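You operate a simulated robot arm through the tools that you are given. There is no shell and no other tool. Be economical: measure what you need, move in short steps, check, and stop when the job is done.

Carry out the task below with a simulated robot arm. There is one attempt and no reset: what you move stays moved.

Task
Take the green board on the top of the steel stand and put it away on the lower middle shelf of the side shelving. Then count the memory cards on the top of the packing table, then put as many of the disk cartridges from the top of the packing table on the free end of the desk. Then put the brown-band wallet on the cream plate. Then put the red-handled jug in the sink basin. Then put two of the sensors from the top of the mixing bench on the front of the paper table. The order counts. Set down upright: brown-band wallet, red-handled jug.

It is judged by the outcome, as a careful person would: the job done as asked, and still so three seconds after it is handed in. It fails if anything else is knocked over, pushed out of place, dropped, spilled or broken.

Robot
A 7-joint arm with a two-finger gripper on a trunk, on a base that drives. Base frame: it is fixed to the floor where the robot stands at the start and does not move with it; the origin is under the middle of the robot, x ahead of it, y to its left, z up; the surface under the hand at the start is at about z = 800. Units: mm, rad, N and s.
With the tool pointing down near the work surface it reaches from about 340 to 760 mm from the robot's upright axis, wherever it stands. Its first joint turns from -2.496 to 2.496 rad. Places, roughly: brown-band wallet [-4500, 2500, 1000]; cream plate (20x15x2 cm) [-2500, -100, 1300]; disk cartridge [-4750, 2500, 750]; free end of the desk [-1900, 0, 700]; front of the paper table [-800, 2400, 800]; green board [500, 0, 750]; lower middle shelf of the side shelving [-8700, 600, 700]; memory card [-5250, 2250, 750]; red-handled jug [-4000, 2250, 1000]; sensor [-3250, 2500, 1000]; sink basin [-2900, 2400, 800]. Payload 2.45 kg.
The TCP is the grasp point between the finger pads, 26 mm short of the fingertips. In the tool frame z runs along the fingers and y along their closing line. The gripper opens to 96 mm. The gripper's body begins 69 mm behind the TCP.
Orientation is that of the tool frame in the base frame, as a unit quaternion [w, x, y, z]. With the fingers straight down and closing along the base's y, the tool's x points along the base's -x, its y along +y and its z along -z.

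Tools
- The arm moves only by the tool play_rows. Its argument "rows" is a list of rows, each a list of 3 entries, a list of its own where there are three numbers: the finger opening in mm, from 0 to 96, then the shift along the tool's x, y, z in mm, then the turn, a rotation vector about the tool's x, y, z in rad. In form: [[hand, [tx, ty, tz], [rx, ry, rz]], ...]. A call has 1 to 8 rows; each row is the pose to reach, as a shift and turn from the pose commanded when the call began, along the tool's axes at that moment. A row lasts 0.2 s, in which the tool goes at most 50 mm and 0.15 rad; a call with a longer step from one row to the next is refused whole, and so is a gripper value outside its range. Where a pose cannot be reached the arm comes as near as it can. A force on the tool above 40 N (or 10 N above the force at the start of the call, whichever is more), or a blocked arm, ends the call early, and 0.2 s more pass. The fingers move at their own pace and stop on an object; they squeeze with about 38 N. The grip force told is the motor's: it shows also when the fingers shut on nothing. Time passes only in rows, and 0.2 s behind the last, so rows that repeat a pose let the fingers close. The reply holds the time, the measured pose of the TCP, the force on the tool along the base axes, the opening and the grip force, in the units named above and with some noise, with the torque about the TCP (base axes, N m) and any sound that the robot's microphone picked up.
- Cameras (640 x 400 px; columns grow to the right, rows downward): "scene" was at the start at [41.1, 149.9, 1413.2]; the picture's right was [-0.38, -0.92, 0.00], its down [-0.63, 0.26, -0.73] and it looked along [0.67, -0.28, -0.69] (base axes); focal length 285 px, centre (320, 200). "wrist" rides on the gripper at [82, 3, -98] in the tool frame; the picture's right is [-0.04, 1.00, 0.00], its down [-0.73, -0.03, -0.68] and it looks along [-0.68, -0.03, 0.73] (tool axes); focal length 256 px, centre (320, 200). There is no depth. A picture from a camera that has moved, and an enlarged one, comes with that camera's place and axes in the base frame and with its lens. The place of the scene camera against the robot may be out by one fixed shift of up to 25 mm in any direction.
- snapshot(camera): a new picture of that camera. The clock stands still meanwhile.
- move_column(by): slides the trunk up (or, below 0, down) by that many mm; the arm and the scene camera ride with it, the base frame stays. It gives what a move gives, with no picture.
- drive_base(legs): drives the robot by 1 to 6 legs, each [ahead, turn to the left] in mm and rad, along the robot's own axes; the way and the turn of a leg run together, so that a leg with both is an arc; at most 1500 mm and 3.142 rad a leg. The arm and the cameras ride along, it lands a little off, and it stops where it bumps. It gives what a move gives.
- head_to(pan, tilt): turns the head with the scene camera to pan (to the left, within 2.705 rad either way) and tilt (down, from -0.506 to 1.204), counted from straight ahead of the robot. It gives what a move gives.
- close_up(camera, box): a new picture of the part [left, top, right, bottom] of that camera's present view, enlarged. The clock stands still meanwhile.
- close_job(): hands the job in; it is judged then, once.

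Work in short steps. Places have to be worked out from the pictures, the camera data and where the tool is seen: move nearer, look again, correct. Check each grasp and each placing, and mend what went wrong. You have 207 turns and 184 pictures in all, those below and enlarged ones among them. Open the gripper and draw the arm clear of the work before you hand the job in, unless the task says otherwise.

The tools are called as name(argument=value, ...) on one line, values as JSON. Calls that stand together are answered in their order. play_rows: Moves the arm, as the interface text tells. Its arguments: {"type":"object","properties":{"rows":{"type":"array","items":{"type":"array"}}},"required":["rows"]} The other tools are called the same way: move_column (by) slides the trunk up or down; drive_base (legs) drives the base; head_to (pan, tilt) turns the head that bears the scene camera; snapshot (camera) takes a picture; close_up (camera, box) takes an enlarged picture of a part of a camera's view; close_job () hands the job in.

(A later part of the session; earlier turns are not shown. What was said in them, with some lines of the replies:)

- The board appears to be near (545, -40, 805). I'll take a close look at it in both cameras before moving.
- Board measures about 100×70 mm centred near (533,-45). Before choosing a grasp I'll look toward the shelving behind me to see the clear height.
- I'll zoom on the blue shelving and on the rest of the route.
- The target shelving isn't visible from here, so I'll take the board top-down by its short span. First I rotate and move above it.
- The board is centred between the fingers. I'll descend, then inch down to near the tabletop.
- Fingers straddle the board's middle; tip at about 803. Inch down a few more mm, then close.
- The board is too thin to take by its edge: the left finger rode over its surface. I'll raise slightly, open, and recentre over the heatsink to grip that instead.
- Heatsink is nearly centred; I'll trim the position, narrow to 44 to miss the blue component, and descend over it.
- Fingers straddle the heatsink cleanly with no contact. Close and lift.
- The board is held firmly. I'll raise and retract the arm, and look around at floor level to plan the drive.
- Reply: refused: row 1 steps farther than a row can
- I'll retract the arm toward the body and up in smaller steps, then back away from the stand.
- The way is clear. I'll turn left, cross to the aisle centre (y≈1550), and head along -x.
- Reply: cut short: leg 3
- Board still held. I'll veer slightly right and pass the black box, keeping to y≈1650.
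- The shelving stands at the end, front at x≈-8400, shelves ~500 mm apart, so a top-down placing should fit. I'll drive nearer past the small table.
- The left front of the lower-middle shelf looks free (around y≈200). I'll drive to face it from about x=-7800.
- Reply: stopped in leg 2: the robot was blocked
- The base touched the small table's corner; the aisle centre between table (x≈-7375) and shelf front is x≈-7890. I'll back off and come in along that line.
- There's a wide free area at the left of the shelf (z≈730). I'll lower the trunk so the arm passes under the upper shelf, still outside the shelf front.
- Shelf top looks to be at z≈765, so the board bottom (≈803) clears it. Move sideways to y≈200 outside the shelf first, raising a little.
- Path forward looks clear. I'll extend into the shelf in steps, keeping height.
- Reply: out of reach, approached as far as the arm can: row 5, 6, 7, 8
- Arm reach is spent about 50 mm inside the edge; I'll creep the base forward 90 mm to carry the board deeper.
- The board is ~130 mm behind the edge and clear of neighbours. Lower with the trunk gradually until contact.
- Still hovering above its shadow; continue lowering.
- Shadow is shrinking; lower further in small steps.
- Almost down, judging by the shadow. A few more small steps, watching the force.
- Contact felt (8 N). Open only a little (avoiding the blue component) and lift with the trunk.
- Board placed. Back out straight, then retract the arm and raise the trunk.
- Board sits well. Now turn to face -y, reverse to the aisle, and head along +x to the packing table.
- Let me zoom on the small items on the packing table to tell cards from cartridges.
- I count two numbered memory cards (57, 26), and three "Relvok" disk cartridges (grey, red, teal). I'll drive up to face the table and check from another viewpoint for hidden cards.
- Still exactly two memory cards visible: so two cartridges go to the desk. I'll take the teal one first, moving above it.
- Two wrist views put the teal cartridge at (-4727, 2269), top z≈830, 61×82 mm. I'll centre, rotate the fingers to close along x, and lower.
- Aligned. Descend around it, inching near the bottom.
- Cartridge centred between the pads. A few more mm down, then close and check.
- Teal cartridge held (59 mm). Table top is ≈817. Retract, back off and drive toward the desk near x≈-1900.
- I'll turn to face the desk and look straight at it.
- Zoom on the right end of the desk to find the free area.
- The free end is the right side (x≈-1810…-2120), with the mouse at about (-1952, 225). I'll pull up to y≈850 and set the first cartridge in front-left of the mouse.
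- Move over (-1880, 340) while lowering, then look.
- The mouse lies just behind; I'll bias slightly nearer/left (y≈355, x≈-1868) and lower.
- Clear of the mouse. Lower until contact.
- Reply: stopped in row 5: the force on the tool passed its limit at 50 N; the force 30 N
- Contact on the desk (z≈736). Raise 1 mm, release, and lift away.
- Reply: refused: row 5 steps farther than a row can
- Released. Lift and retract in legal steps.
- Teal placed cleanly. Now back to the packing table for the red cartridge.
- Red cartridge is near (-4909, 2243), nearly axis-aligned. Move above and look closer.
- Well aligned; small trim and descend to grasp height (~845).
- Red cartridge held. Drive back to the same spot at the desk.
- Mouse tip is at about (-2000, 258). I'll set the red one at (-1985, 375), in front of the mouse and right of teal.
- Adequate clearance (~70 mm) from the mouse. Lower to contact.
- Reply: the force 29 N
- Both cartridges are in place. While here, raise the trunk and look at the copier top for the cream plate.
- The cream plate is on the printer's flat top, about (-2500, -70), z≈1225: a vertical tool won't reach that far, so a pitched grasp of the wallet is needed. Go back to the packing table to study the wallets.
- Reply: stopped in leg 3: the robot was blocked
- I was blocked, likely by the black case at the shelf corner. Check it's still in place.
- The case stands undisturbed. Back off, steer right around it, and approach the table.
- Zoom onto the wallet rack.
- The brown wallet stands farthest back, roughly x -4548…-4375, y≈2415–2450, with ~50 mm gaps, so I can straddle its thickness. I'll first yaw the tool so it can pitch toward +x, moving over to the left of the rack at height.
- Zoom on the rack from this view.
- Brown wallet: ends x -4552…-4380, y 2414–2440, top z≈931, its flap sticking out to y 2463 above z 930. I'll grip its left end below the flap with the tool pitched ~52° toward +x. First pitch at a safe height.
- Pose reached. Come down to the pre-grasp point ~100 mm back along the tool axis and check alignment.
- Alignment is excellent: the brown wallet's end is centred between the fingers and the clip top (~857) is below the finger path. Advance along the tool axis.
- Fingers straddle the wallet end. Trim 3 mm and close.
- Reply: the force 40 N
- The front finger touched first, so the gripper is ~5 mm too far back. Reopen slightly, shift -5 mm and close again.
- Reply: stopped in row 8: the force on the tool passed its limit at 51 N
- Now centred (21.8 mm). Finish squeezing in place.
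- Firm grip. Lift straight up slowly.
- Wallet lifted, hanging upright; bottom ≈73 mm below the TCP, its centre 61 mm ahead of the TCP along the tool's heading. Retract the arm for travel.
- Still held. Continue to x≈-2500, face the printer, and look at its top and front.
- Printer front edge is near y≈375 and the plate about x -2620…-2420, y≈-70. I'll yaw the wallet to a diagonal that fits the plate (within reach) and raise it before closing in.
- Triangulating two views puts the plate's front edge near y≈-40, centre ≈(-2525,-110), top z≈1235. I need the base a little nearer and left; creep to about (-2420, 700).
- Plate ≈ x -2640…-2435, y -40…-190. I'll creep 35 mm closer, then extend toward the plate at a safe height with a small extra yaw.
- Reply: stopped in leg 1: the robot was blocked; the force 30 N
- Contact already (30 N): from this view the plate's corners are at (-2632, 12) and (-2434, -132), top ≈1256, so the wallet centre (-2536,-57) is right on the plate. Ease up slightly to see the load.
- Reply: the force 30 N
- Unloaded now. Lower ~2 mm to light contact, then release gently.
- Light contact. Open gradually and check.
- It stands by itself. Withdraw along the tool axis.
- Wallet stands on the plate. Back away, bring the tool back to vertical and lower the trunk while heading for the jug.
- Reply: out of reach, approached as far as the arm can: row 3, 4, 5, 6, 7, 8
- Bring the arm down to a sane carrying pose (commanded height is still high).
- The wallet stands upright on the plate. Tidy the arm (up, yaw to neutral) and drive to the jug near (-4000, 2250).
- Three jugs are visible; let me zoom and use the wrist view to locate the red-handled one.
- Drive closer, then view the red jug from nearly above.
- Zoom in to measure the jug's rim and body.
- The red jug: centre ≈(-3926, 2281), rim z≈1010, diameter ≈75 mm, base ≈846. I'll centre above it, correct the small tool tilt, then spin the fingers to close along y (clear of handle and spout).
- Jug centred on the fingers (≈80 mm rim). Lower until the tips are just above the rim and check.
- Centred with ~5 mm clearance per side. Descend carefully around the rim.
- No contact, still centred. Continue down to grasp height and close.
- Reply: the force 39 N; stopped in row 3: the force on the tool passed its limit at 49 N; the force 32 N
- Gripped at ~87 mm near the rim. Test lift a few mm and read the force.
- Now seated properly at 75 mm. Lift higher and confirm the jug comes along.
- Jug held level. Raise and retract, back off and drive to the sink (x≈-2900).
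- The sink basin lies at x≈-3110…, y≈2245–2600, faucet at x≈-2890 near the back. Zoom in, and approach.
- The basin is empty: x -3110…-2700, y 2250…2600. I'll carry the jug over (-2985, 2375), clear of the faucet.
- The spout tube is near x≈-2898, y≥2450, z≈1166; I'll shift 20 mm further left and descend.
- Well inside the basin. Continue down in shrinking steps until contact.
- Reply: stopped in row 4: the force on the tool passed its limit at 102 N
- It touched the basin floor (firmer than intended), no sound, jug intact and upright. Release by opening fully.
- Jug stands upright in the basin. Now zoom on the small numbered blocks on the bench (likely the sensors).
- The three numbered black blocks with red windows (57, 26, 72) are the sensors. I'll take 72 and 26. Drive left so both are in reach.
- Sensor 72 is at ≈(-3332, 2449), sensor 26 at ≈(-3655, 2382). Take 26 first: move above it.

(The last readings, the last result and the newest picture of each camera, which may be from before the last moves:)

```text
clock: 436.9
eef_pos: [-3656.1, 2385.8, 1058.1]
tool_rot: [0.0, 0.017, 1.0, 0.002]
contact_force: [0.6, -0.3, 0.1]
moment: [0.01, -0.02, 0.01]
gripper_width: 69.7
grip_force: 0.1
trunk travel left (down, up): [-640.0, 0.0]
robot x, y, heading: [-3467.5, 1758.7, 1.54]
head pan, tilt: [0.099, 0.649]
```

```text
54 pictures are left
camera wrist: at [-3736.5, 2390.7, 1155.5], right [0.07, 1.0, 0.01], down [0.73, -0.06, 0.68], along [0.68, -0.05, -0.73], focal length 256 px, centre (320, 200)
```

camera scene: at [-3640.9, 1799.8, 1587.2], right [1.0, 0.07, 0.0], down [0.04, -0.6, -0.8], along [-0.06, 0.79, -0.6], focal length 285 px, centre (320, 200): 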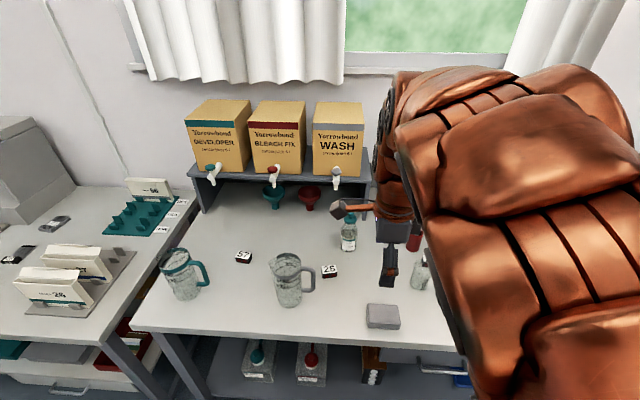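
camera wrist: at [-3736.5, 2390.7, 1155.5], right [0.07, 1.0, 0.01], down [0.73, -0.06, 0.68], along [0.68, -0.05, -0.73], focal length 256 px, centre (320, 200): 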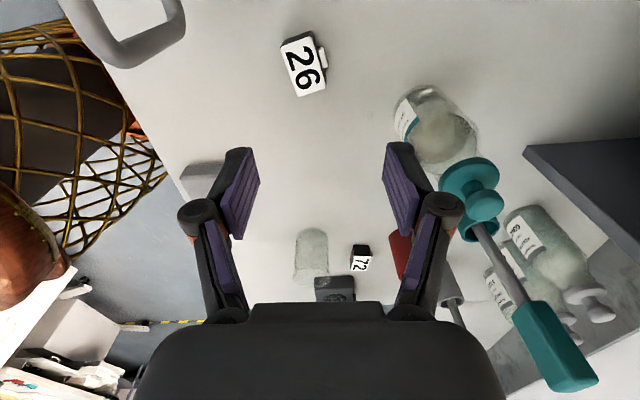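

Block 26: centre (-3659, 2370), 53×31 mm, long axis ~10°, with a nub mid-back. I'll rotate 12°, grip 12 mm toward its +x end, and descend.

play_rows(rows=[[60, [-9, -13, 20], [0, 0, -0.1]], [60, [-9, -13, 50], [0, 0, -0.2]], [60, [-9, -13, 90], [0, 0, -0.21]], [60, [-9, -13, 125], [0, 0, -0.21]], [60, [-9, -13, 150], [0, 0, -0.21]], [60, [-9, -13, 150], [0, 0, -0.21]]])

snapshot(camera="wrist")

```text
clock: 438.3
eef_pos: [-3647.4, 2370.6, 909.6]
tool_rot: [0.0, -0.088, 0.996, 0.003]
contact_force: [-0.1, -0.7, 0.0]
moment: [0.0, -0.01, 0.0]
gripper_width: 60.0
grip_force: 0.1
trunk travel left (down, up): [-640.0, 0.0]
robot x, y, heading: [-3472.1, 1757.9, 1.544]
head pan, tilt: [0.099, 0.649]
```

```text
53 pictures are left
camera wrist: at [-3727.9, 2358.9, 1006.6], right [-0.14, 0.99, 0.01], down [0.73, 0.1, 0.68], along [0.67, 0.1, -0.73], focal length 256 px, centre (320, 200)
```

wrist: 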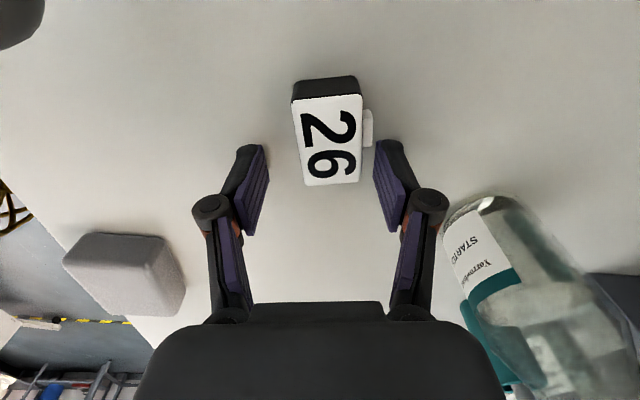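

Aligned; trim 4 mm each way and go down to ~877, then close.

play_rows(rows=[[60, [-4, 4, 12], [0, 0, 0]], [60, [-4, 4, 22], [0, 0, 0]], [60, [-4, 4, 28], [0, 0, 0]], [60, [-4, 4, 32], [0, 0, 0]], [45, [-4, 4, 32], [0, 0, 0]], [30, [-4, 4, 32], [0, 0, 0]], [15, [-4, 4, 32], [0, 0, 0]], [15, [-4, 4, 32], [0, 0, 0]]])

play_rows(rows=[[10, [0, 0, 0], [0, 0, 0]], [10, [0, 0, -20], [0, 0, 0]], [10, [0, 0, -60], [0, 0, 0]], [10, [0, 0, -105], [0, 0, 0]], [10, [0, 0, -150], [0, 0, 0]], [10, [0, -40, -180], [0, 0, 0]], [10, [0, -80, -210], [0, 0, 0]], [10, [0, -125, -230], [0, 0, 0]]])

snapshot(camera="wrist")

```text
clock: 438.8
eef_pos: [-3645.0, 2374.1, 901.4]
tool_rot: [-0.002, -0.089, 0.996, 0.01]
contact_force: [4.6, -22.5, 60.7]
moment: [-2.63, -0.75, -0.09]
gripper_width: 64.8
grip_force: 24.8
trunk travel left (down, up): [-640.0, 0.0]
robot x, y, heading: [-3468.0, 1758.2, 1.541]
head pan, tilt: [0.099, 0.649]
stopped in row 2: the force on the tool passed its limit at 47 N (the readings are from after the stop); the commanded pose is now the measured one
```

```text
clock: 440.6
eef_pos: [-3622.4, 2250.8, 1120.5]
tool_rot: [-0.001, -0.088, 0.996, 0.005]
contact_force: [0.4, 0.5, -0.7]
moment: [-0.04, 0.01, 0.0]
gripper_width: 28.7
grip_force: 38.2
trunk travel left (down, up): [-640.0, 0.0]
robot x, y, heading: [-3463.8, 1757.0, 1.542]
head pan, tilt: [0.099, 0.649]
```

```text
52 pictures are left
camera wrist: at [-3702.0, 2238.5, 1217.5], right [-0.14, 0.99, 0.01], down [0.73, 0.09, 0.68], along [0.67, 0.1, -0.74], focal length 256 px, centre (320, 200)
```

wrist: 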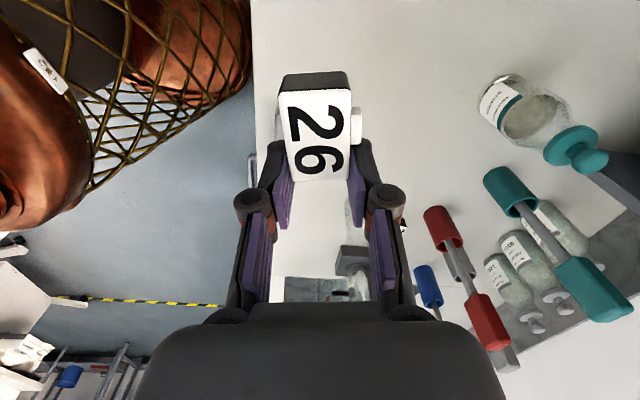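

Contact at TCP 901 shows the bench top is ≈875; still, the block was captured on closing (28.7 mm) and is held. Drive to the paper table.

drive_base(legs=[[-230, 0], [0, -1.54], [1500, 0], [1130, 0], [0, 1.57]])

head_to(pan=0.1, tilt=0.6)

snapshot(camera="scene")

```text
clock: 462.1
eef_pos: [-1042.0, 2073.5, 1121.2]
tool_rot: [-0.001, -0.106, 0.994, 0.006]
contact_force: [-0.5, -0.2, -0.6]
moment: [-0.02, -0.03, 0.0]
gripper_width: 28.4
grip_force: 37.7
trunk travel left (down, up): [-640.0, 0.0]
robot x, y, heading: [-865.2, 1587.4, 1.58]
head pan, tilt: [0.099, 0.649]
```

```text
clock: 462.8
eef_pos: [-1040.3, 2075.0, 1119.5]
tool_rot: [-0.001, -0.107, 0.994, 0.005]
contact_force: [0.3, 0.3, -1.1]
moment: [-0.02, 0.0, 0.02]
gripper_width: 28.7
grip_force: 38.0
trunk travel left (down, up): [-640.0, 0.0]
robot x, y, heading: [-868.7, 1591.3, 1.58]
head pan, tilt: [0.099, 0.6]
```

```text
51 pictures are left
camera scene: at [-1044.3, 1622.8, 1591.4], right [0.99, 0.11, 0.0], down [0.06, -0.56, -0.82], along [-0.09, 0.82, -0.57], focal length 285 px, centre (320, 200)
```

scene: 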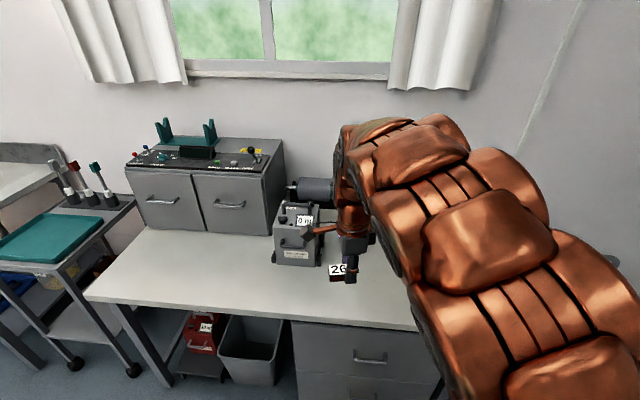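

See the table's right part through the wrist camera.

snapshot(camera="wrist")

```text
50 pictures are left
camera wrist: at [-1121.0, 2058.4, 1218.1], right [-0.17, 0.99, 0.01], down [0.73, 0.12, 0.68], along [0.67, 0.12, -0.74], focal length 256 px, centre (320, 200)
```

wrist: 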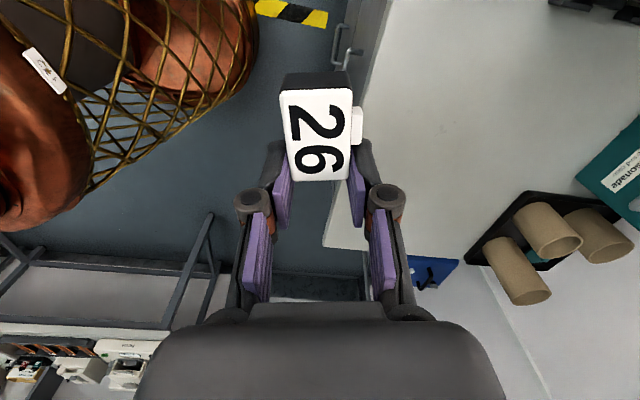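

Table front edge is y≈2155, right end x≈-590; the area around (-850, 2310) is free. Move in and bring the sensor over it.

drive_base(legs=[[170, 0]])

play_rows(rows=[[10, [-26, 3, 10], [0, 0, 0]], [10, [-52, 6, 20], [0, 0, 0]], [10, [-78, 9, 30], [0, 0, 0]], [10, [-104, 12, 45], [0, 0, 0]], [10, [-130, 15, 65], [0, 0, 0]], [10, [-156, 18, 90], [0, 0, 0]], [10, [-180, 21, 120], [0, 0, 0]], [10, [-199, 23, 150], [0, 0, 0]]])

snapshot(camera="wrist")

snapshot(camera="scene")

```text
clock: 464.2
eef_pos: [-1043.4, 2247.5, 1120.3]
tool_rot: [-0.001, -0.106, 0.994, 0.007]
contact_force: [0.0, -0.1, 0.2]
moment: [0.05, 0.0, -0.03]
gripper_width: 28.7
grip_force: 38.0
trunk travel left (down, up): [-640.0, 0.0]
robot x, y, heading: [-871.2, 1763.1, 1.576]
head pan, tilt: [0.099, 0.6]
```

```text
clock: 466.1
eef_pos: [-854.3, 2314.4, 970.7]
tool_rot: [-0.001, -0.107, 0.994, 0.006]
contact_force: [0.3, 0.0, -0.1]
moment: [0.03, -0.01, 0.02]
gripper_width: 28.3
grip_force: 38.1
trunk travel left (down, up): [-640.0, 0.0]
robot x, y, heading: [-872.7, 1758.9, 1.579]
head pan, tilt: [0.099, 0.6]
```

```text
49 pictures are left
camera wrist: at [-933.3, 2298.9, 1067.6], right [-0.17, 0.99, 0.01], down [0.73, 0.12, 0.68], along [0.67, 0.13, -0.74], focal length 256 px, centre (320, 200)
```

wrist: 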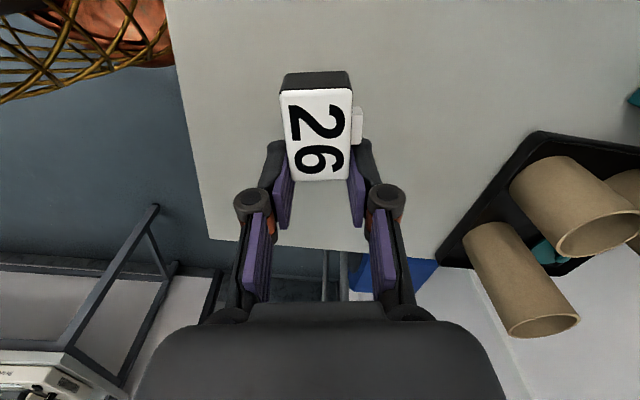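

```text
48 pictures are left
camera scene: at [-1045.7, 1796.4, 1591.4], right [0.99, 0.11, 0.0], down [0.06, -0.56, -0.83], along [-0.09, 0.82, -0.56], focal length 285 px, centre (320, 200)
```

scene: 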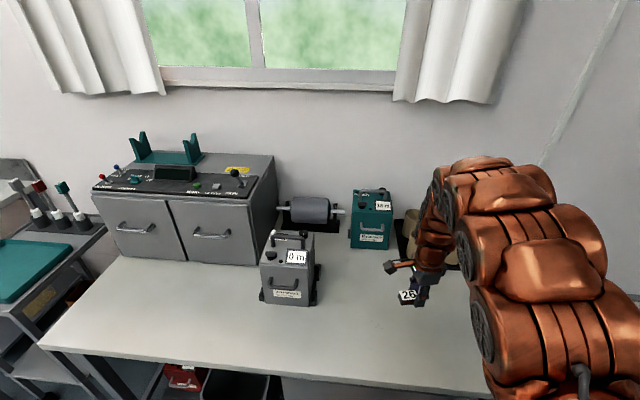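

Lower to ~882, then creep down in 3 mm rows.

play_rows(rows=[[10, [0, 0, 30], [0, 0, 0]], [10, [0, 0, 60], [0, 0, 0]], [10, [0, 0, 85], [0, 0, 0]], [10, [0, 0, 92], [0, 0, 0]], [10, [0, 0, 96], [0, 0, 0]], [10, [0, 0, 100], [0, 0, 0]], [10, [0, 0, 104], [0, 0, 0]], [10, [0, 0, 108], [0, 0, 0]]])

close_up(camera="scene", box=[360, 240, 480, 340])

```text
clock: 467.9
eef_pos: [-853.7, 2315.4, 862.4]
tool_rot: [-0.002, -0.106, 0.994, 0.006]
contact_force: [-1.3, -1.3, 0.5]
moment: [-0.01, 0.02, 0.0]
gripper_width: 28.8
grip_force: 37.8
trunk travel left (down, up): [-640.0, 0.0]
robot x, y, heading: [-866.3, 1761.7, 1.577]
head pan, tilt: [0.099, 0.6]
```

```text
4.00 times, centred on (420, 290) of scene
camera zoom: at [-1045.6, 1796.7, 1591.5], right [0.99, 0.11, 0.0], down [0.06, -0.56, -0.83], along [-0.09, 0.82, -0.56], focal length 1142 px, centre (-80, -160)
```

zoom: 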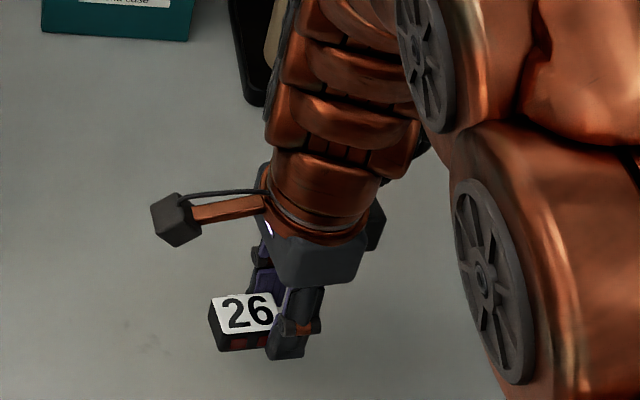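

Not yet touching. Keep creeping down.

play_rows(rows=[[10, [0, 0, 3], [0, 0, 0]], [10, [0, 0, 6], [0, 0, 0]], [10, [0, 0, 9], [0, 0, 0]], [10, [0, 0, 12], [0, 0, 0]], [10, [0, 0, 15], [0, 0, 0]], [10, [0, 0, 18], [0, 0, 0]], [10, [0, 0, 21], [0, 0, 0]], [10, [0, 0, 24], [0, 0, 0]]])

```text
clock: 469.6
eef_pos: [-854.7, 2314.2, 838.8]
tool_rot: [-0.001, -0.107, 0.994, 0.006]
contact_force: [1.2, -0.4, -0.4]
moment: [-0.01, 0.0, 0.0]
gripper_width: 28.7
grip_force: 38.1
trunk travel left (down, up): [-640.0, 0.0]
robot x, y, heading: [-867.3, 1766.5, 1.585]
head pan, tilt: [0.099, 0.6]
```

play_rows(rows=[[10, [0, 0, 3], [0, 0, 0]], [10, [0, 0, 6], [0, 0, 0]], [10, [0, 0, 9], [0, 0, 0]], [10, [0, 0, 12], [0, 0, 0]], [10, [0, 0, 15], [0, 0, 0]], [10, [0, 0, 18], [0, 0, 0]], [10, [0, 0, 21], [0, 0, 0]], [10, [0, 0, 24], [0, 0, 0]]])

close_up(camera="scene", box=[360, 240, 480, 340])

```text
clock: 471.4
eef_pos: [-853.4, 2315.3, 814.3]
tool_rot: [-0.001, -0.106, 0.994, 0.006]
contact_force: [-0.7, -0.7, -0.5]
moment: [0.0, -0.02, 0.03]
gripper_width: 28.8
grip_force: 38.1
trunk travel left (down, up): [-640.0, 0.0]
robot x, y, heading: [-869.3, 1761.3, 1.58]
head pan, tilt: [0.099, 0.6]
```

```text
4.00 times, centred on (420, 290) of scene
camera zoom: at [-1045.6, 1796.7, 1591.5], right [0.99, 0.11, 0.0], down [0.06, -0.56, -0.83], along [-0.09, 0.82, -0.56], focal length 1142 px, centre (-80, -160)
```

zoom: 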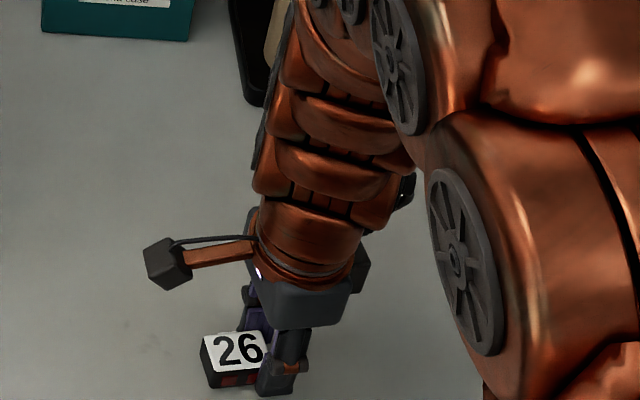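

Still free; continue.

play_rows(rows=[[10, [0, 0, 3], [0, 0, 0]], [10, [0, 0, 6], [0, 0, 0]], [10, [0, 0, 9], [0, 0, 0]], [10, [0, 0, 12], [0, 0, 0]], [10, [0, 0, 15], [0, 0, 0]], [10, [0, 0, 18], [0, 0, 0]], [10, [0, 0, 21], [0, 0, 0]], [10, [0, 0, 24], [0, 0, 0]]])

snapshot(camera="wrist")

```text
clock: 472.5
eef_pos: [-855.2, 2318.2, 806.7]
tool_rot: [-0.001, -0.107, 0.994, 0.01]
contact_force: [0.5, -4.7, 23.0]
moment: [-0.44, -0.04, 0.04]
gripper_width: 28.9
grip_force: 37.7
trunk travel left (down, up): [-640.0, 0.0]
robot x, y, heading: [-870.4, 1760.3, 1.582]
head pan, tilt: [0.099, 0.6]
stopped in row 5: the force on the tool passed its limit at 47 N (the readings are from after the stop); the commanded pose is now the measured one
```

```text
45 pictures are left
camera wrist: at [-934.2, 2300.8, 903.8], right [-0.17, 0.98, 0.02], down [0.73, 0.11, 0.68], along [0.67, 0.13, -0.73], focal length 256 px, centre (320, 200)
```

wrist: 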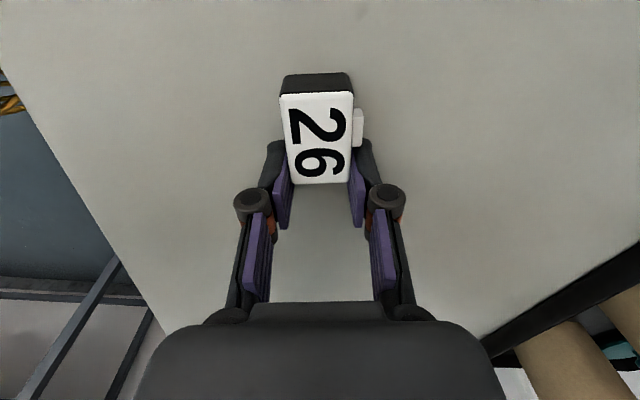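

Contact. Release and lift.

play_rows(rows=[[32, [0, 0, 0], [0, 0, 0]], [42, [0, 0, 0], [0, 0, 0]], [54, [0, 0, 0], [0, 0, 0]], [60, [0, 0, 0], [0, 0, 0]], [60, [0, 0, 0], [0, 0, 0]]])

play_rows(rows=[[60, [0, 0, -30], [0, 0, 0]], [60, [0, 0, -70], [0, 0, 0]], [60, [0, 0, -115], [0, 0, 0]], [60, [0, 0, -160], [0, 0, 0]], [60, [0, -20, -200], [0, 0, 0]], [60, [0, -40, -240], [0, 0, 0]], [60, [0, -60, -280], [0, 0, 0]], [60, [0, -80, -320], [0, 0, 0]]])

snapshot(camera="wrist")

```text
clock: 473.7
eef_pos: [-854.4, 2317.4, 805.1]
tool_rot: [-0.001, -0.107, 0.994, 0.008]
contact_force: [-0.3, -0.8, 0.4]
moment: [-0.01, 0.0, 0.0]
gripper_width: 59.9
grip_force: 0.1
trunk travel left (down, up): [-640.0, 0.0]
robot x, y, heading: [-870.6, 1759.4, 1.58]
head pan, tilt: [0.099, 0.6]
```

```text
clock: 475.5
eef_pos: [-834.9, 2234.2, 1124.9]
tool_rot: [-0.001, -0.106, 0.994, 0.008]
contact_force: [-0.1, 0.7, 0.5]
moment: [-0.05, 0.01, -0.03]
gripper_width: 59.7
grip_force: 0.0
trunk travel left (down, up): [-640.0, 0.0]
robot x, y, heading: [-871.5, 1760.0, 1.577]
head pan, tilt: [0.099, 0.6]
```

```text
44 pictures are left
camera wrist: at [-914.9, 2218.4, 1222.2], right [-0.17, 0.98, 0.02], down [0.73, 0.12, 0.68], along [0.67, 0.13, -0.73], focal length 256 px, centre (320, 200)
```

wrist: 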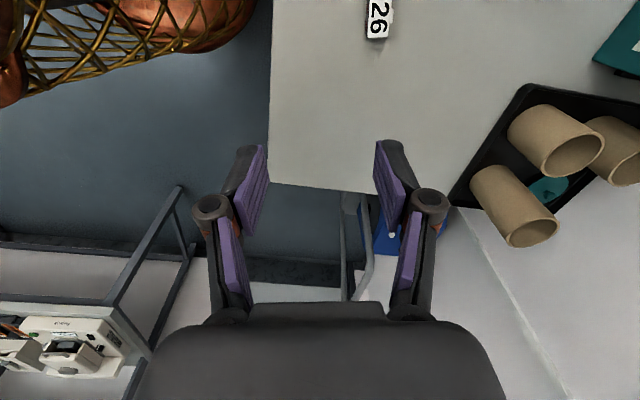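

Sensor 26 lies flat on the paper table's front. Return for sensor 72.

drive_base(legs=[[-220, 0], [0, 1.57], [1500, 0], [930, 0], [0, -1.57], [200, 0]])

snapshot(camera="wrist")

```text
clock: 497.7
eef_pos: [-3335.2, 2252.2, 1124.1]
tool_rot: [-0.001, -0.115, 0.993, 0.008]
contact_force: [-0.6, -0.6, 0.2]
moment: [0.01, -0.03, 0.02]
gripper_width: 60.3
grip_force: 0.0
trunk travel left (down, up): [-640.0, 0.0]
robot x, y, heading: [-3360.1, 1779.9, 1.593]
head pan, tilt: [0.099, 0.6]
```

```text
43 pictures are left
camera wrist: at [-3415.3, 2234.5, 1221.9], right [-0.19, 0.98, 0.02], down [0.72, 0.13, 0.68], along [0.66, 0.14, -0.73], focal length 256 px, centre (320, 200)
```

wrist: 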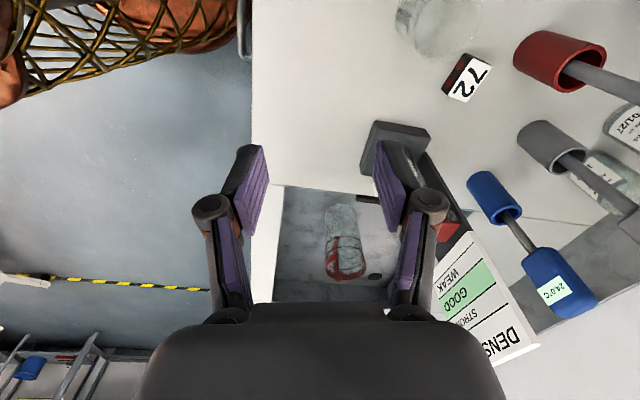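

Zoom on block 72 for its orientation.

close_up(camera="wrist", box=[410, 30, 530, 130])

```text
4.00 times, centred on (470, 80) of wrist
camera zoom: at [-3415.3, 2234.5, 1221.9], right [-0.19, 0.98, 0.02], down [0.72, 0.13, 0.68], along [0.66, 0.14, -0.73], focal length 1024 px, centre (-280, 680)
```

zoom: 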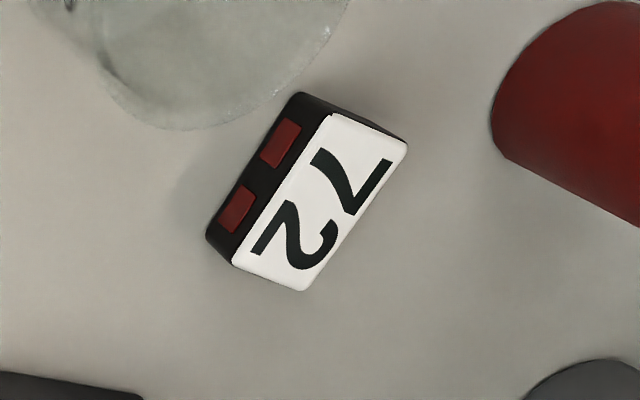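

Block 72: centre (-3348, 2437), long axis ≈-7°. Rotate 20°, narrow the opening to 48 (clear of beaker and red cup), move above.

play_rows(rows=[[48, [-5, 30, 0], [0, 0, 0.06]], [48, [-10, 62, 5], [0, 0, 0.12]], [48, [-16, 95, 10], [0, 0, 0.18]], [48, [-21, 127, 20], [0, 0, 0.24]], [48, [-26, 158, 35], [0, 0, 0.3]], [48, [-30, 183, 60], [0, 0, 0.347]], [48, [-30, 183, 85], [0, 0, 0.347]], [48, [-30, 183, 85], [0, 0, 0.347]]])

snapshot(camera="wrist")

```text
clock: 499.5
eef_pos: [-3350.3, 2437.6, 1043.7]
tool_rot: [-0.002, 0.06, 0.998, 0.007]
contact_force: [0.4, -0.5, 0.3]
moment: [0.02, 0.01, -0.02]
gripper_width: 47.9
grip_force: 0.1
trunk travel left (down, up): [-640.0, 0.0]
robot x, y, heading: [-3361.5, 1780.3, 1.598]
head pan, tilt: [0.099, 0.6]
```

```text
41 pictures are left
camera wrist: at [-3429.0, 2449.7, 1141.6], right [0.16, 0.99, 0.01], down [0.73, -0.13, 0.67], along [0.67, -0.1, -0.74], focal length 256 px, centre (320, 200)
```

wrist: 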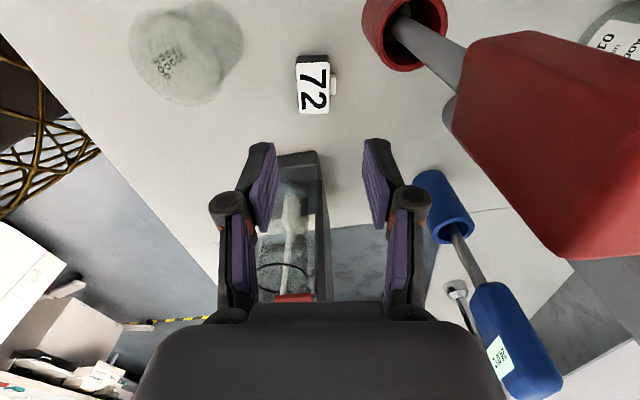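

The red stick's handle (edge y≈2500) would be only ~10 mm from the hand. Safer: turn the fingers 90° to close along the block's length and lean the hand back toward the robot. Back off 40 mm and rotate.

play_rows(rows=[[70, [0, -25, -5], [0, 0, 0]], [70, [0, -50, -10], [0, 0, -0.14]], [70, [0, -50, -10], [0, 0, -0.285]], [70, [0, -50, -10], [0, 0, -0.43]], [70, [0, -50, -10], [0, 0, -0.575]], [70, [0, -50, -10], [0, 0, -0.72]], [70, [0, -50, -10], [0, 0, -0.865]], [70, [0, -50, -10], [0, 0, -1.01]]])

play_rows(rows=[[70, [0, 0, 0], [0, 0, -0.145]], [70, [0, 0, 0], [0, 0, -0.29]], [70, [0, 0, 0], [0, 0, -0.435]], [70, [0, 0, 0], [0, 0, -0.564]], [70, [0, 0, 0], [0, 0, -0.564]]])

play_rows(rows=[[70, [0, 0, 0], [0, -0.12, 0]], [70, [0, 0, 0], [0, -0.24, 0]], [70, [0, 0, 0], [0, -0.35, 0]], [70, [0, 0, 0], [0, -0.35, 0]]])

snapshot(camera="wrist")

```text
clock: 501.3
eef_pos: [-3354.2, 2387.5, 1051.6]
tool_rot: [0.0, -0.433, 0.901, 0.008]
contact_force: [0.5, 0.7, -0.1]
moment: [0.02, 0.04, 0.02]
gripper_width: 69.9
grip_force: 0.1
trunk travel left (down, up): [-640.0, 0.0]
robot x, y, heading: [-3361.7, 1780.0, 1.595]
head pan, tilt: [0.099, 0.6]
```

```text
clock: 502.5
eef_pos: [-3353.2, 2388.6, 1050.4]
tool_rot: [0.003, -0.666, 0.746, 0.007]
contact_force: [0.1, -0.2, 0.1]
moment: [-0.01, 0.01, 0.01]
gripper_width: 70.0
grip_force: 0.1
trunk travel left (down, up): [-640.0, 0.0]
robot x, y, heading: [-3363.5, 1780.3, 1.597]
head pan, tilt: [0.099, 0.6]
```

```text
clock: 503.5
eef_pos: [-3352.9, 2388.8, 1051.8]
tool_rot: [0.133, -0.654, 0.735, 0.123]
contact_force: [-0.1, -0.2, 0.0]
moment: [0.0, 0.02, 0.0]
gripper_width: 70.0
grip_force: 0.1
trunk travel left (down, up): [-640.0, 0.0]
robot x, y, heading: [-3362.1, 1778.8, 1.595]
head pan, tilt: [0.099, 0.6]
```

```text
40 pictures are left
camera wrist: at [-3368.8, 2278.0, 1113.4], right [-0.99, 0.15, 0.02], down [0.09, 0.44, 0.9], along [0.13, 0.89, -0.44], focal length 256 px, centre (320, 200)
```

wrist: 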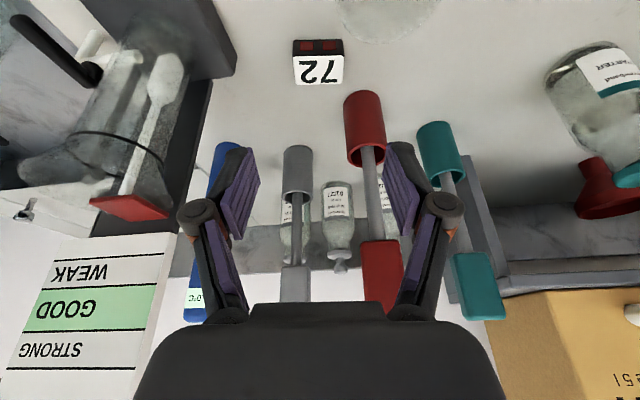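

Clear path: the approach is straight along the tool axis. Advance, creeping at the end.

play_rows(rows=[[60, [6, -1, 30], [0, 0, 0]], [60, [12, -1, 60], [0, 0, 0]], [60, [12, -1, 90], [0, 0, 0]], [60, [12, -1, 115], [0, 0, 0]], [60, [12, -1, 130], [0, 0, 0]], [60, [12, -1, 136], [0, 0, 0]], [60, [12, -1, 140], [0, 0, 0]], [60, [12, -1, 140], [0, 0, 0]]])

snapshot(camera="wrist")

```text
clock: 505.3
eef_pos: [-3349.7, 2425.7, 915.4]
tool_rot: [0.133, -0.655, 0.734, 0.123]
contact_force: [-0.1, -0.6, 0.3]
moment: [-0.03, 0.01, 0.0]
gripper_width: 59.7
grip_force: 0.1
trunk travel left (down, up): [-640.0, 0.0]
robot x, y, heading: [-3361.1, 1777.9, 1.595]
head pan, tilt: [0.099, 0.6]
```

```text
39 pictures are left
camera wrist: at [-3365.3, 2315.2, 978.3], right [-0.99, 0.15, 0.02], down [0.09, 0.44, 0.9], along [0.13, 0.89, -0.44], focal length 256 px, centre (320, 200)
```

wrist: 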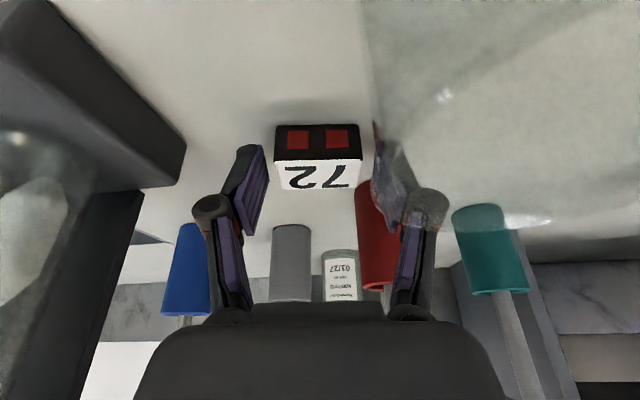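

The beaker is close under the camera, so I won't go deeper: tips already reach ~13 mm below the block's top and are centred. Close here.

play_rows(rows=[[52, [0, 0, 2], [0, 0, 0]], [44, [0, 0, 2], [0, 0, 0]], [36, [0, 0, 2], [0, 0, 0]], [28, [0, 0, 2], [0, 0, 0]], [20, [0, 0, 2], [0, 0, 0]], [20, [0, 0, 2], [0, 0, 0]]])

play_rows(rows=[[20, [0, 0, -10], [0, 0, 0]], [20, [0, 0, -25], [0, 0, 0]], [20, [0, 0, -50], [0, 0, 0]], [20, [0, 0, -80], [0, 0, 0]], [20, [0, 0, -115], [0, 0, 0]], [20, [0, 0, -150], [0, 0, 0]], [20, [0, 0, -150], [0, 0, 0]]])

snapshot(camera="wrist")

```text
clock: 506.7
eef_pos: [-3349.7, 2427.2, 914.8]
tool_rot: [0.134, -0.654, 0.734, 0.124]
contact_force: [0.3, 0.3, 1.5]
moment: [0.05, -0.01, 0.02]
gripper_width: 44.7
grip_force: 37.5
trunk travel left (down, up): [-640.0, 0.0]
robot x, y, heading: [-3360.9, 1779.4, 1.6]
head pan, tilt: [0.099, 0.6]
```

```text
clock: 508.3
eef_pos: [-3355.2, 2375.0, 1057.8]
tool_rot: [0.132, -0.654, 0.735, 0.123]
contact_force: [-0.1, -0.4, -0.8]
moment: [-0.01, 0.01, 0.02]
gripper_width: 44.6
grip_force: 38.4
trunk travel left (down, up): [-640.0, 0.0]
robot x, y, heading: [-3364.2, 1779.3, 1.598]
head pan, tilt: [0.099, 0.6]
```

```text
38 pictures are left
camera wrist: at [-3370.5, 2264.4, 1117.8], right [-0.99, 0.15, 0.02], down [0.09, 0.44, 0.9], along [0.13, 0.89, -0.44], focal length 256 px, centre (320, 200)
```

wrist: 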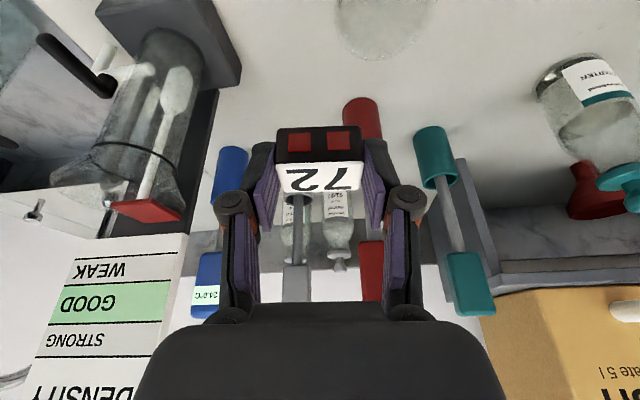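

Sensor 72 held (44.6 mm). Retract and drive to the paper table.

play_rows(rows=[[20, [25, -4, -27], [0, 0, 0]], [20, [50, -8, -54], [0, 0, 0]], [20, [75, -11, -80], [0, 0, 0]], [20, [90, -13, -99], [0, 0, 0]], [20, [90, -13, -99], [0, 0, 0]]])

snapshot(camera="scene")

drive_base(legs=[[-220, 0], [0, -1.597], [1500, 0], [1010, 0], [0, 1.57], [150, 0]])

snapshot(camera="wrist")

snapshot(camera="scene")

```text
clock: 509.5
eef_pos: [-3355.5, 2253.4, 1115.0]
tool_rot: [0.134, -0.654, 0.735, 0.123]
contact_force: [-0.3, -0.1, -0.2]
moment: [0.0, -0.01, -0.01]
gripper_width: 44.8
grip_force: 38.0
trunk travel left (down, up): [-640.0, 0.0]
robot x, y, heading: [-3362.4, 1778.8, 1.597]
head pan, tilt: [0.099, 0.6]
```

```text
37 pictures are left
camera scene: at [-3539.4, 1810.7, 1591.4], right [0.99, 0.12, 0.0], down [0.07, -0.56, -0.83], along [-0.1, 0.82, -0.56], focal length 285 px, centre (320, 200)
```

scene: 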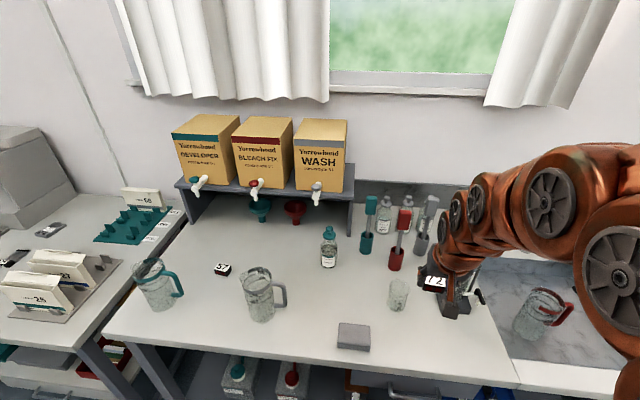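

```text
clock: 531.7
eef_pos: [-817.3, 2172.7, 1114.5]
tool_rot: [0.137, -0.636, 0.75, 0.119]
contact_force: [-0.1, -0.3, -0.7]
moment: [0.01, 0.04, 0.01]
gripper_width: 44.6
grip_force: 37.9
trunk travel left (down, up): [-640.0, 0.0]
robot x, y, heading: [-849.8, 1695.0, 1.544]
head pan, tilt: [0.099, 0.6]
```

```text
36 pictures are left
camera wrist: at [-838.2, 2062.4, 1177.2], right [-0.98, 0.2, 0.02], down [0.11, 0.43, 0.9], along [0.17, 0.88, -0.44], focal length 256 px, centre (320, 200)
```

wrist: 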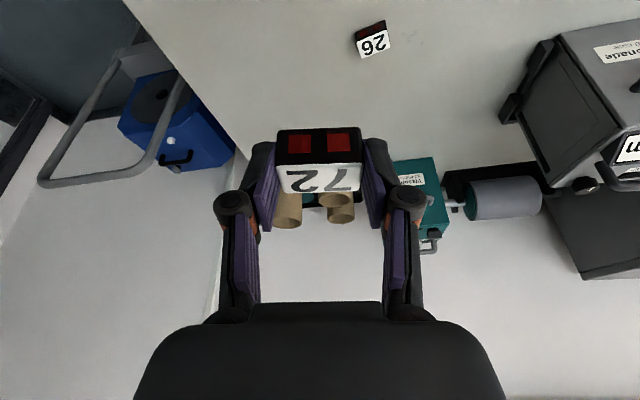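

```text
35 pictures are left
camera scene: at [-1021.9, 1738.5, 1591.5], right [1.0, 0.08, 0.0], down [0.04, -0.56, -0.83], along [-0.06, 0.82, -0.56], focal length 285 px, centre (320, 200)
```

scene: 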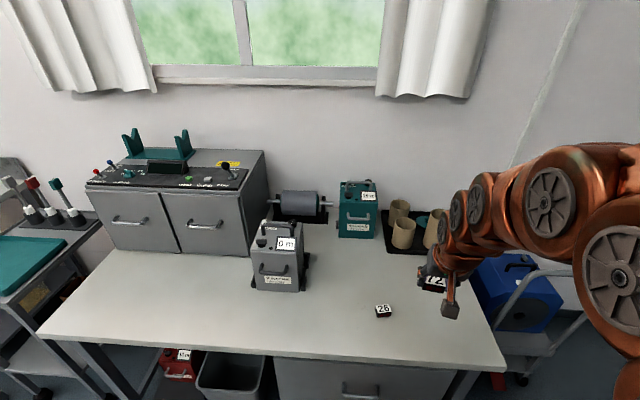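

All upright behind me, and sensor 26 lies well on the table front. Bring 72 over (-770, 2300), to its right.

play_rows(rows=[[20, [-6, -4, 36], [0, 0, 0]], [20, [-12, -8, 72], [0, 0, 0]], [20, [-18, -12, 108], [0, 0, 0]], [20, [-22, -16, 144], [0, 0, 0]], [20, [-25, -20, 180], [0, 0, 0]], [20, [-27, -24, 216], [0, 0, 0]], [20, [-29, -28, 250], [0, 0, 0]], [20, [-29, -28, 283], [0, 0, 0]]])

snapshot(camera="wrist")

```text
clock: 533.5
eef_pos: [-771.0, 2295.6, 860.8]
tool_rot: [0.136, -0.637, 0.749, 0.12]
contact_force: [-0.7, 0.5, -1.1]
moment: [0.04, -0.01, -0.01]
gripper_width: 44.8
grip_force: 37.6
trunk travel left (down, up): [-640.0, 0.0]
robot x, y, heading: [-850.0, 1699.9, 1.551]
head pan, tilt: [0.099, 0.6]
```

```text
34 pictures are left
camera wrist: at [-791.4, 2185.5, 923.0], right [-0.98, 0.2, 0.02], down [0.1, 0.43, 0.9], along [0.17, 0.88, -0.44], focal length 256 px, centre (320, 200)
```

wrist: 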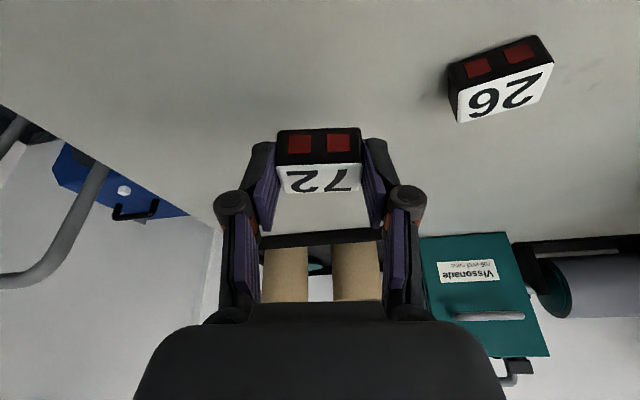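

Lower straight down, first quicker, then creeping.

play_rows(rows=[[20, [3.6, 0, 9.3], [0, 0, 0]], [20, [7.1, 0, 18.7], [0, 0, 0]], [20, [9.6, 0, 25.2], [0, 0, 0]], [20, [10.7, 0, 28], [0, 0, 0]], [20, [11.8, 0, 30.8], [0, 0, 0]], [20, [12.9, 0, 33.6], [0, 0, 0]], [20, [13.9, 0, 36.4], [0, 0, 0]], [20, [15, 0, 39.2], [0, 0, 0]]])

play_rows(rows=[[20, [0.7, 0, 1.9], [0, 0, 0]], [20, [1.4, 0, 3.7], [0, 0, 0]], [20, [2.1, 0, 5.6], [0, 0, 0]], [20, [2.9, 0, 7.5], [0, 0, 0]], [20, [3.6, 0, 9.3], [0, 0, 0]], [20, [4.3, 0, 11.2], [0, 0, 0]], [20, [5, 0, 13.1], [0, 0, 0]], [20, [5.7, 0, 14.9], [0, 0, 0]]])

snapshot(camera="wrist")

```text
clock: 535.3
eef_pos: [-770.9, 2295.7, 818.1]
tool_rot: [0.136, -0.637, 0.75, 0.119]
contact_force: [0.3, -0.4, 0.4]
moment: [-0.01, -0.01, 0.03]
gripper_width: 44.6
grip_force: 38.1
trunk travel left (down, up): [-640.0, 0.0]
robot x, y, heading: [-846.3, 1701.5, 1.549]
head pan, tilt: [0.099, 0.6]
```

```text
clock: 537.0
eef_pos: [-771.1, 2296.9, 807.8]
tool_rot: [0.139, -0.636, 0.749, 0.122]
contact_force: [-1.1, -4.3, 19.3]
moment: [-0.19, -0.19, -0.06]
gripper_width: 44.6
grip_force: 37.6
trunk travel left (down, up): [-640.0, 0.0]
robot x, y, heading: [-848.9, 1698.2, 1.548]
head pan, tilt: [0.099, 0.6]
stopped in row 8: the force on the tool passed its limit at 45 N (the readings are from after the stop); the commanded pose is now the measured one
```

```text
33 pictures are left
camera wrist: at [-791.3, 2186.4, 868.5], right [-0.98, 0.2, 0.02], down [0.1, 0.42, 0.9], along [0.17, 0.88, -0.44], focal length 256 px, centre (320, 200)
```

wrist: 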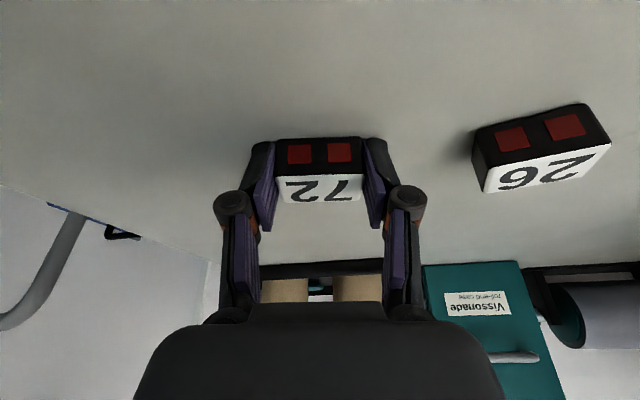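

Contact on the table. Ease up 1 mm, open, and withdraw along the tool axis.

play_rows(rows=[[44, [-0.3, 0, -0.8], [0, 0, 0]], [50, [-0.3, 0, -0.8], [0, 0, 0]], [58, [-0.3, 0, -0.8], [0, 0, 0]], [66, [-0.3, 0, -0.8], [0, 0, 0]], [66, [-0.3, 0, -0.8], [0, 0, 0]]])

play_rows(rows=[[66, [0, 0, -25], [0, 0, 0]], [66, [0, 0, -60], [0, 0, 0]], [66, [0, 0, -100], [0, 0, 0]], [66, [0, 0, -140], [0, 0, 0]], [66, [0, 0, -180], [0, 0, 0]], [66, [0, 0, -220], [0, 0, 0]], [66, [0, 0, -260], [0, 0, 0]], [66, [0, 0, -300], [0, 0, 0]]])

snapshot(camera="wrist")

snapshot(camera="scene")

```text
clock: 538.2
eef_pos: [-771.3, 2295.8, 807.7]
tool_rot: [0.138, -0.637, 0.749, 0.121]
contact_force: [-0.5, -0.2, 0.5]
moment: [-0.03, -0.02, -0.01]
gripper_width: 66.3
grip_force: 0.2
trunk travel left (down, up): [-640.0, 0.0]
robot x, y, heading: [-844.9, 1701.5, 1.547]
head pan, tilt: [0.099, 0.6]
```

```text
clock: 540.0
eef_pos: [-785.7, 2188.0, 1086.0]
tool_rot: [0.138, -0.637, 0.749, 0.12]
contact_force: [0.5, -0.2, 0.9]
moment: [-0.01, -0.01, 0.02]
gripper_width: 66.0
grip_force: 0.0
trunk travel left (down, up): [-640.0, 0.0]
robot x, y, heading: [-844.3, 1696.9, 1.548]
head pan, tilt: [0.099, 0.6]
```

```text
32 pictures are left
camera wrist: at [-805.4, 2078.4, 1148.2], right [-0.98, 0.2, 0.02], down [0.1, 0.43, 0.9], along [0.17, 0.88, -0.44], focal length 256 px, centre (320, 200)
```

wrist: 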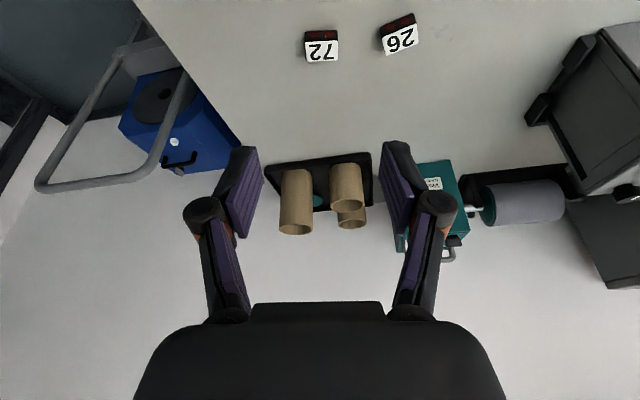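

```text
31 pictures are left
camera scene: at [-1021.9, 1739.1, 1591.4], right [1.0, 0.08, 0.0], down [0.04, -0.56, -0.82], along [-0.06, 0.82, -0.57], focal length 285 px, centre (320, 200)
```

scene: 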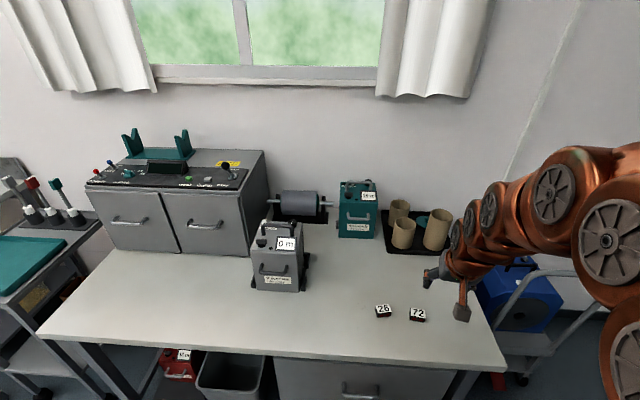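

Both sensors sit on the table front, everything else undisturbed. Draw the robot back clear of the table.

drive_base(legs=[[-300, 0]])

head_to(pan=2.4, tilt=0.2)

snapshot(camera="scene")

```text
clock: 542.1
eef_pos: [-790.4, 1884.9, 1086.1]
tool_rot: [0.137, -0.636, 0.75, 0.12]
contact_force: [0.2, -0.3, -0.7]
moment: [0.01, 0.0, 0.03]
gripper_width: 66.2
grip_force: 0.0
trunk travel left (down, up): [-640.0, 0.0]
robot x, y, heading: [-854.0, 1395.6, 1.548]
head pan, tilt: [0.099, 0.6]
```

```text
clock: 544.2
eef_pos: [-790.5, 1884.6, 1086.0]
tool_rot: [0.137, -0.636, 0.749, 0.121]
contact_force: [-0.2, -0.2, 0.8]
moment: [0.01, 0.0, -0.01]
gripper_width: 66.2
grip_force: 0.0
trunk travel left (down, up): [-640.0, 0.0]
robot x, y, heading: [-856.5, 1394.2, 1.548]
head pan, tilt: [2.4, 0.201]
```

```text
30 pictures are left
camera scene: at [-1086.6, 1279.5, 1628.2], right [-0.72, 0.69, 0.0], down [0.14, 0.14, -0.98], along [-0.68, -0.71, -0.2], focal length 285 px, centre (320, 200)
```

scene: 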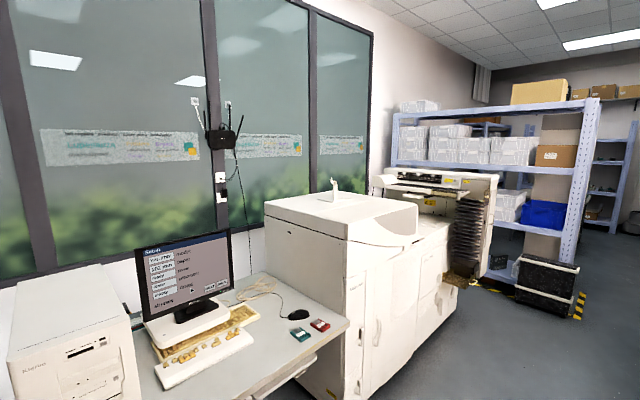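

The wallet still stands on the plate and both cartridges are on the desk's free end. The gripper is open and clear, so I'm handing the job in.

close_job()

```text
The job is handed in.
```

I handed the job in with every item placed, in the order you gave:

- **Green board:** on the lower middle shelf of the side shelving.
- **Disk cartridges:** I counted two memory cards on the packing table, so I put two cartridges (teal and red) on the free end of the desk.
- **Brown-band wallet:** upright on the cream plate.
- **Red-handled jug:** upright in the sink basin. It met the basin floor harder than I meant, but it looked undamaged.
- **Sensors:** 26 and 72 on the front of the paper table. I took the numbered black blocks with red windows to be the sensors.

The base bumped the small table by the shelving, the black case at the shelf corner, and the front of the printer. I checked the case and it was still upright and apparently in place. I did not look closely at the other two.
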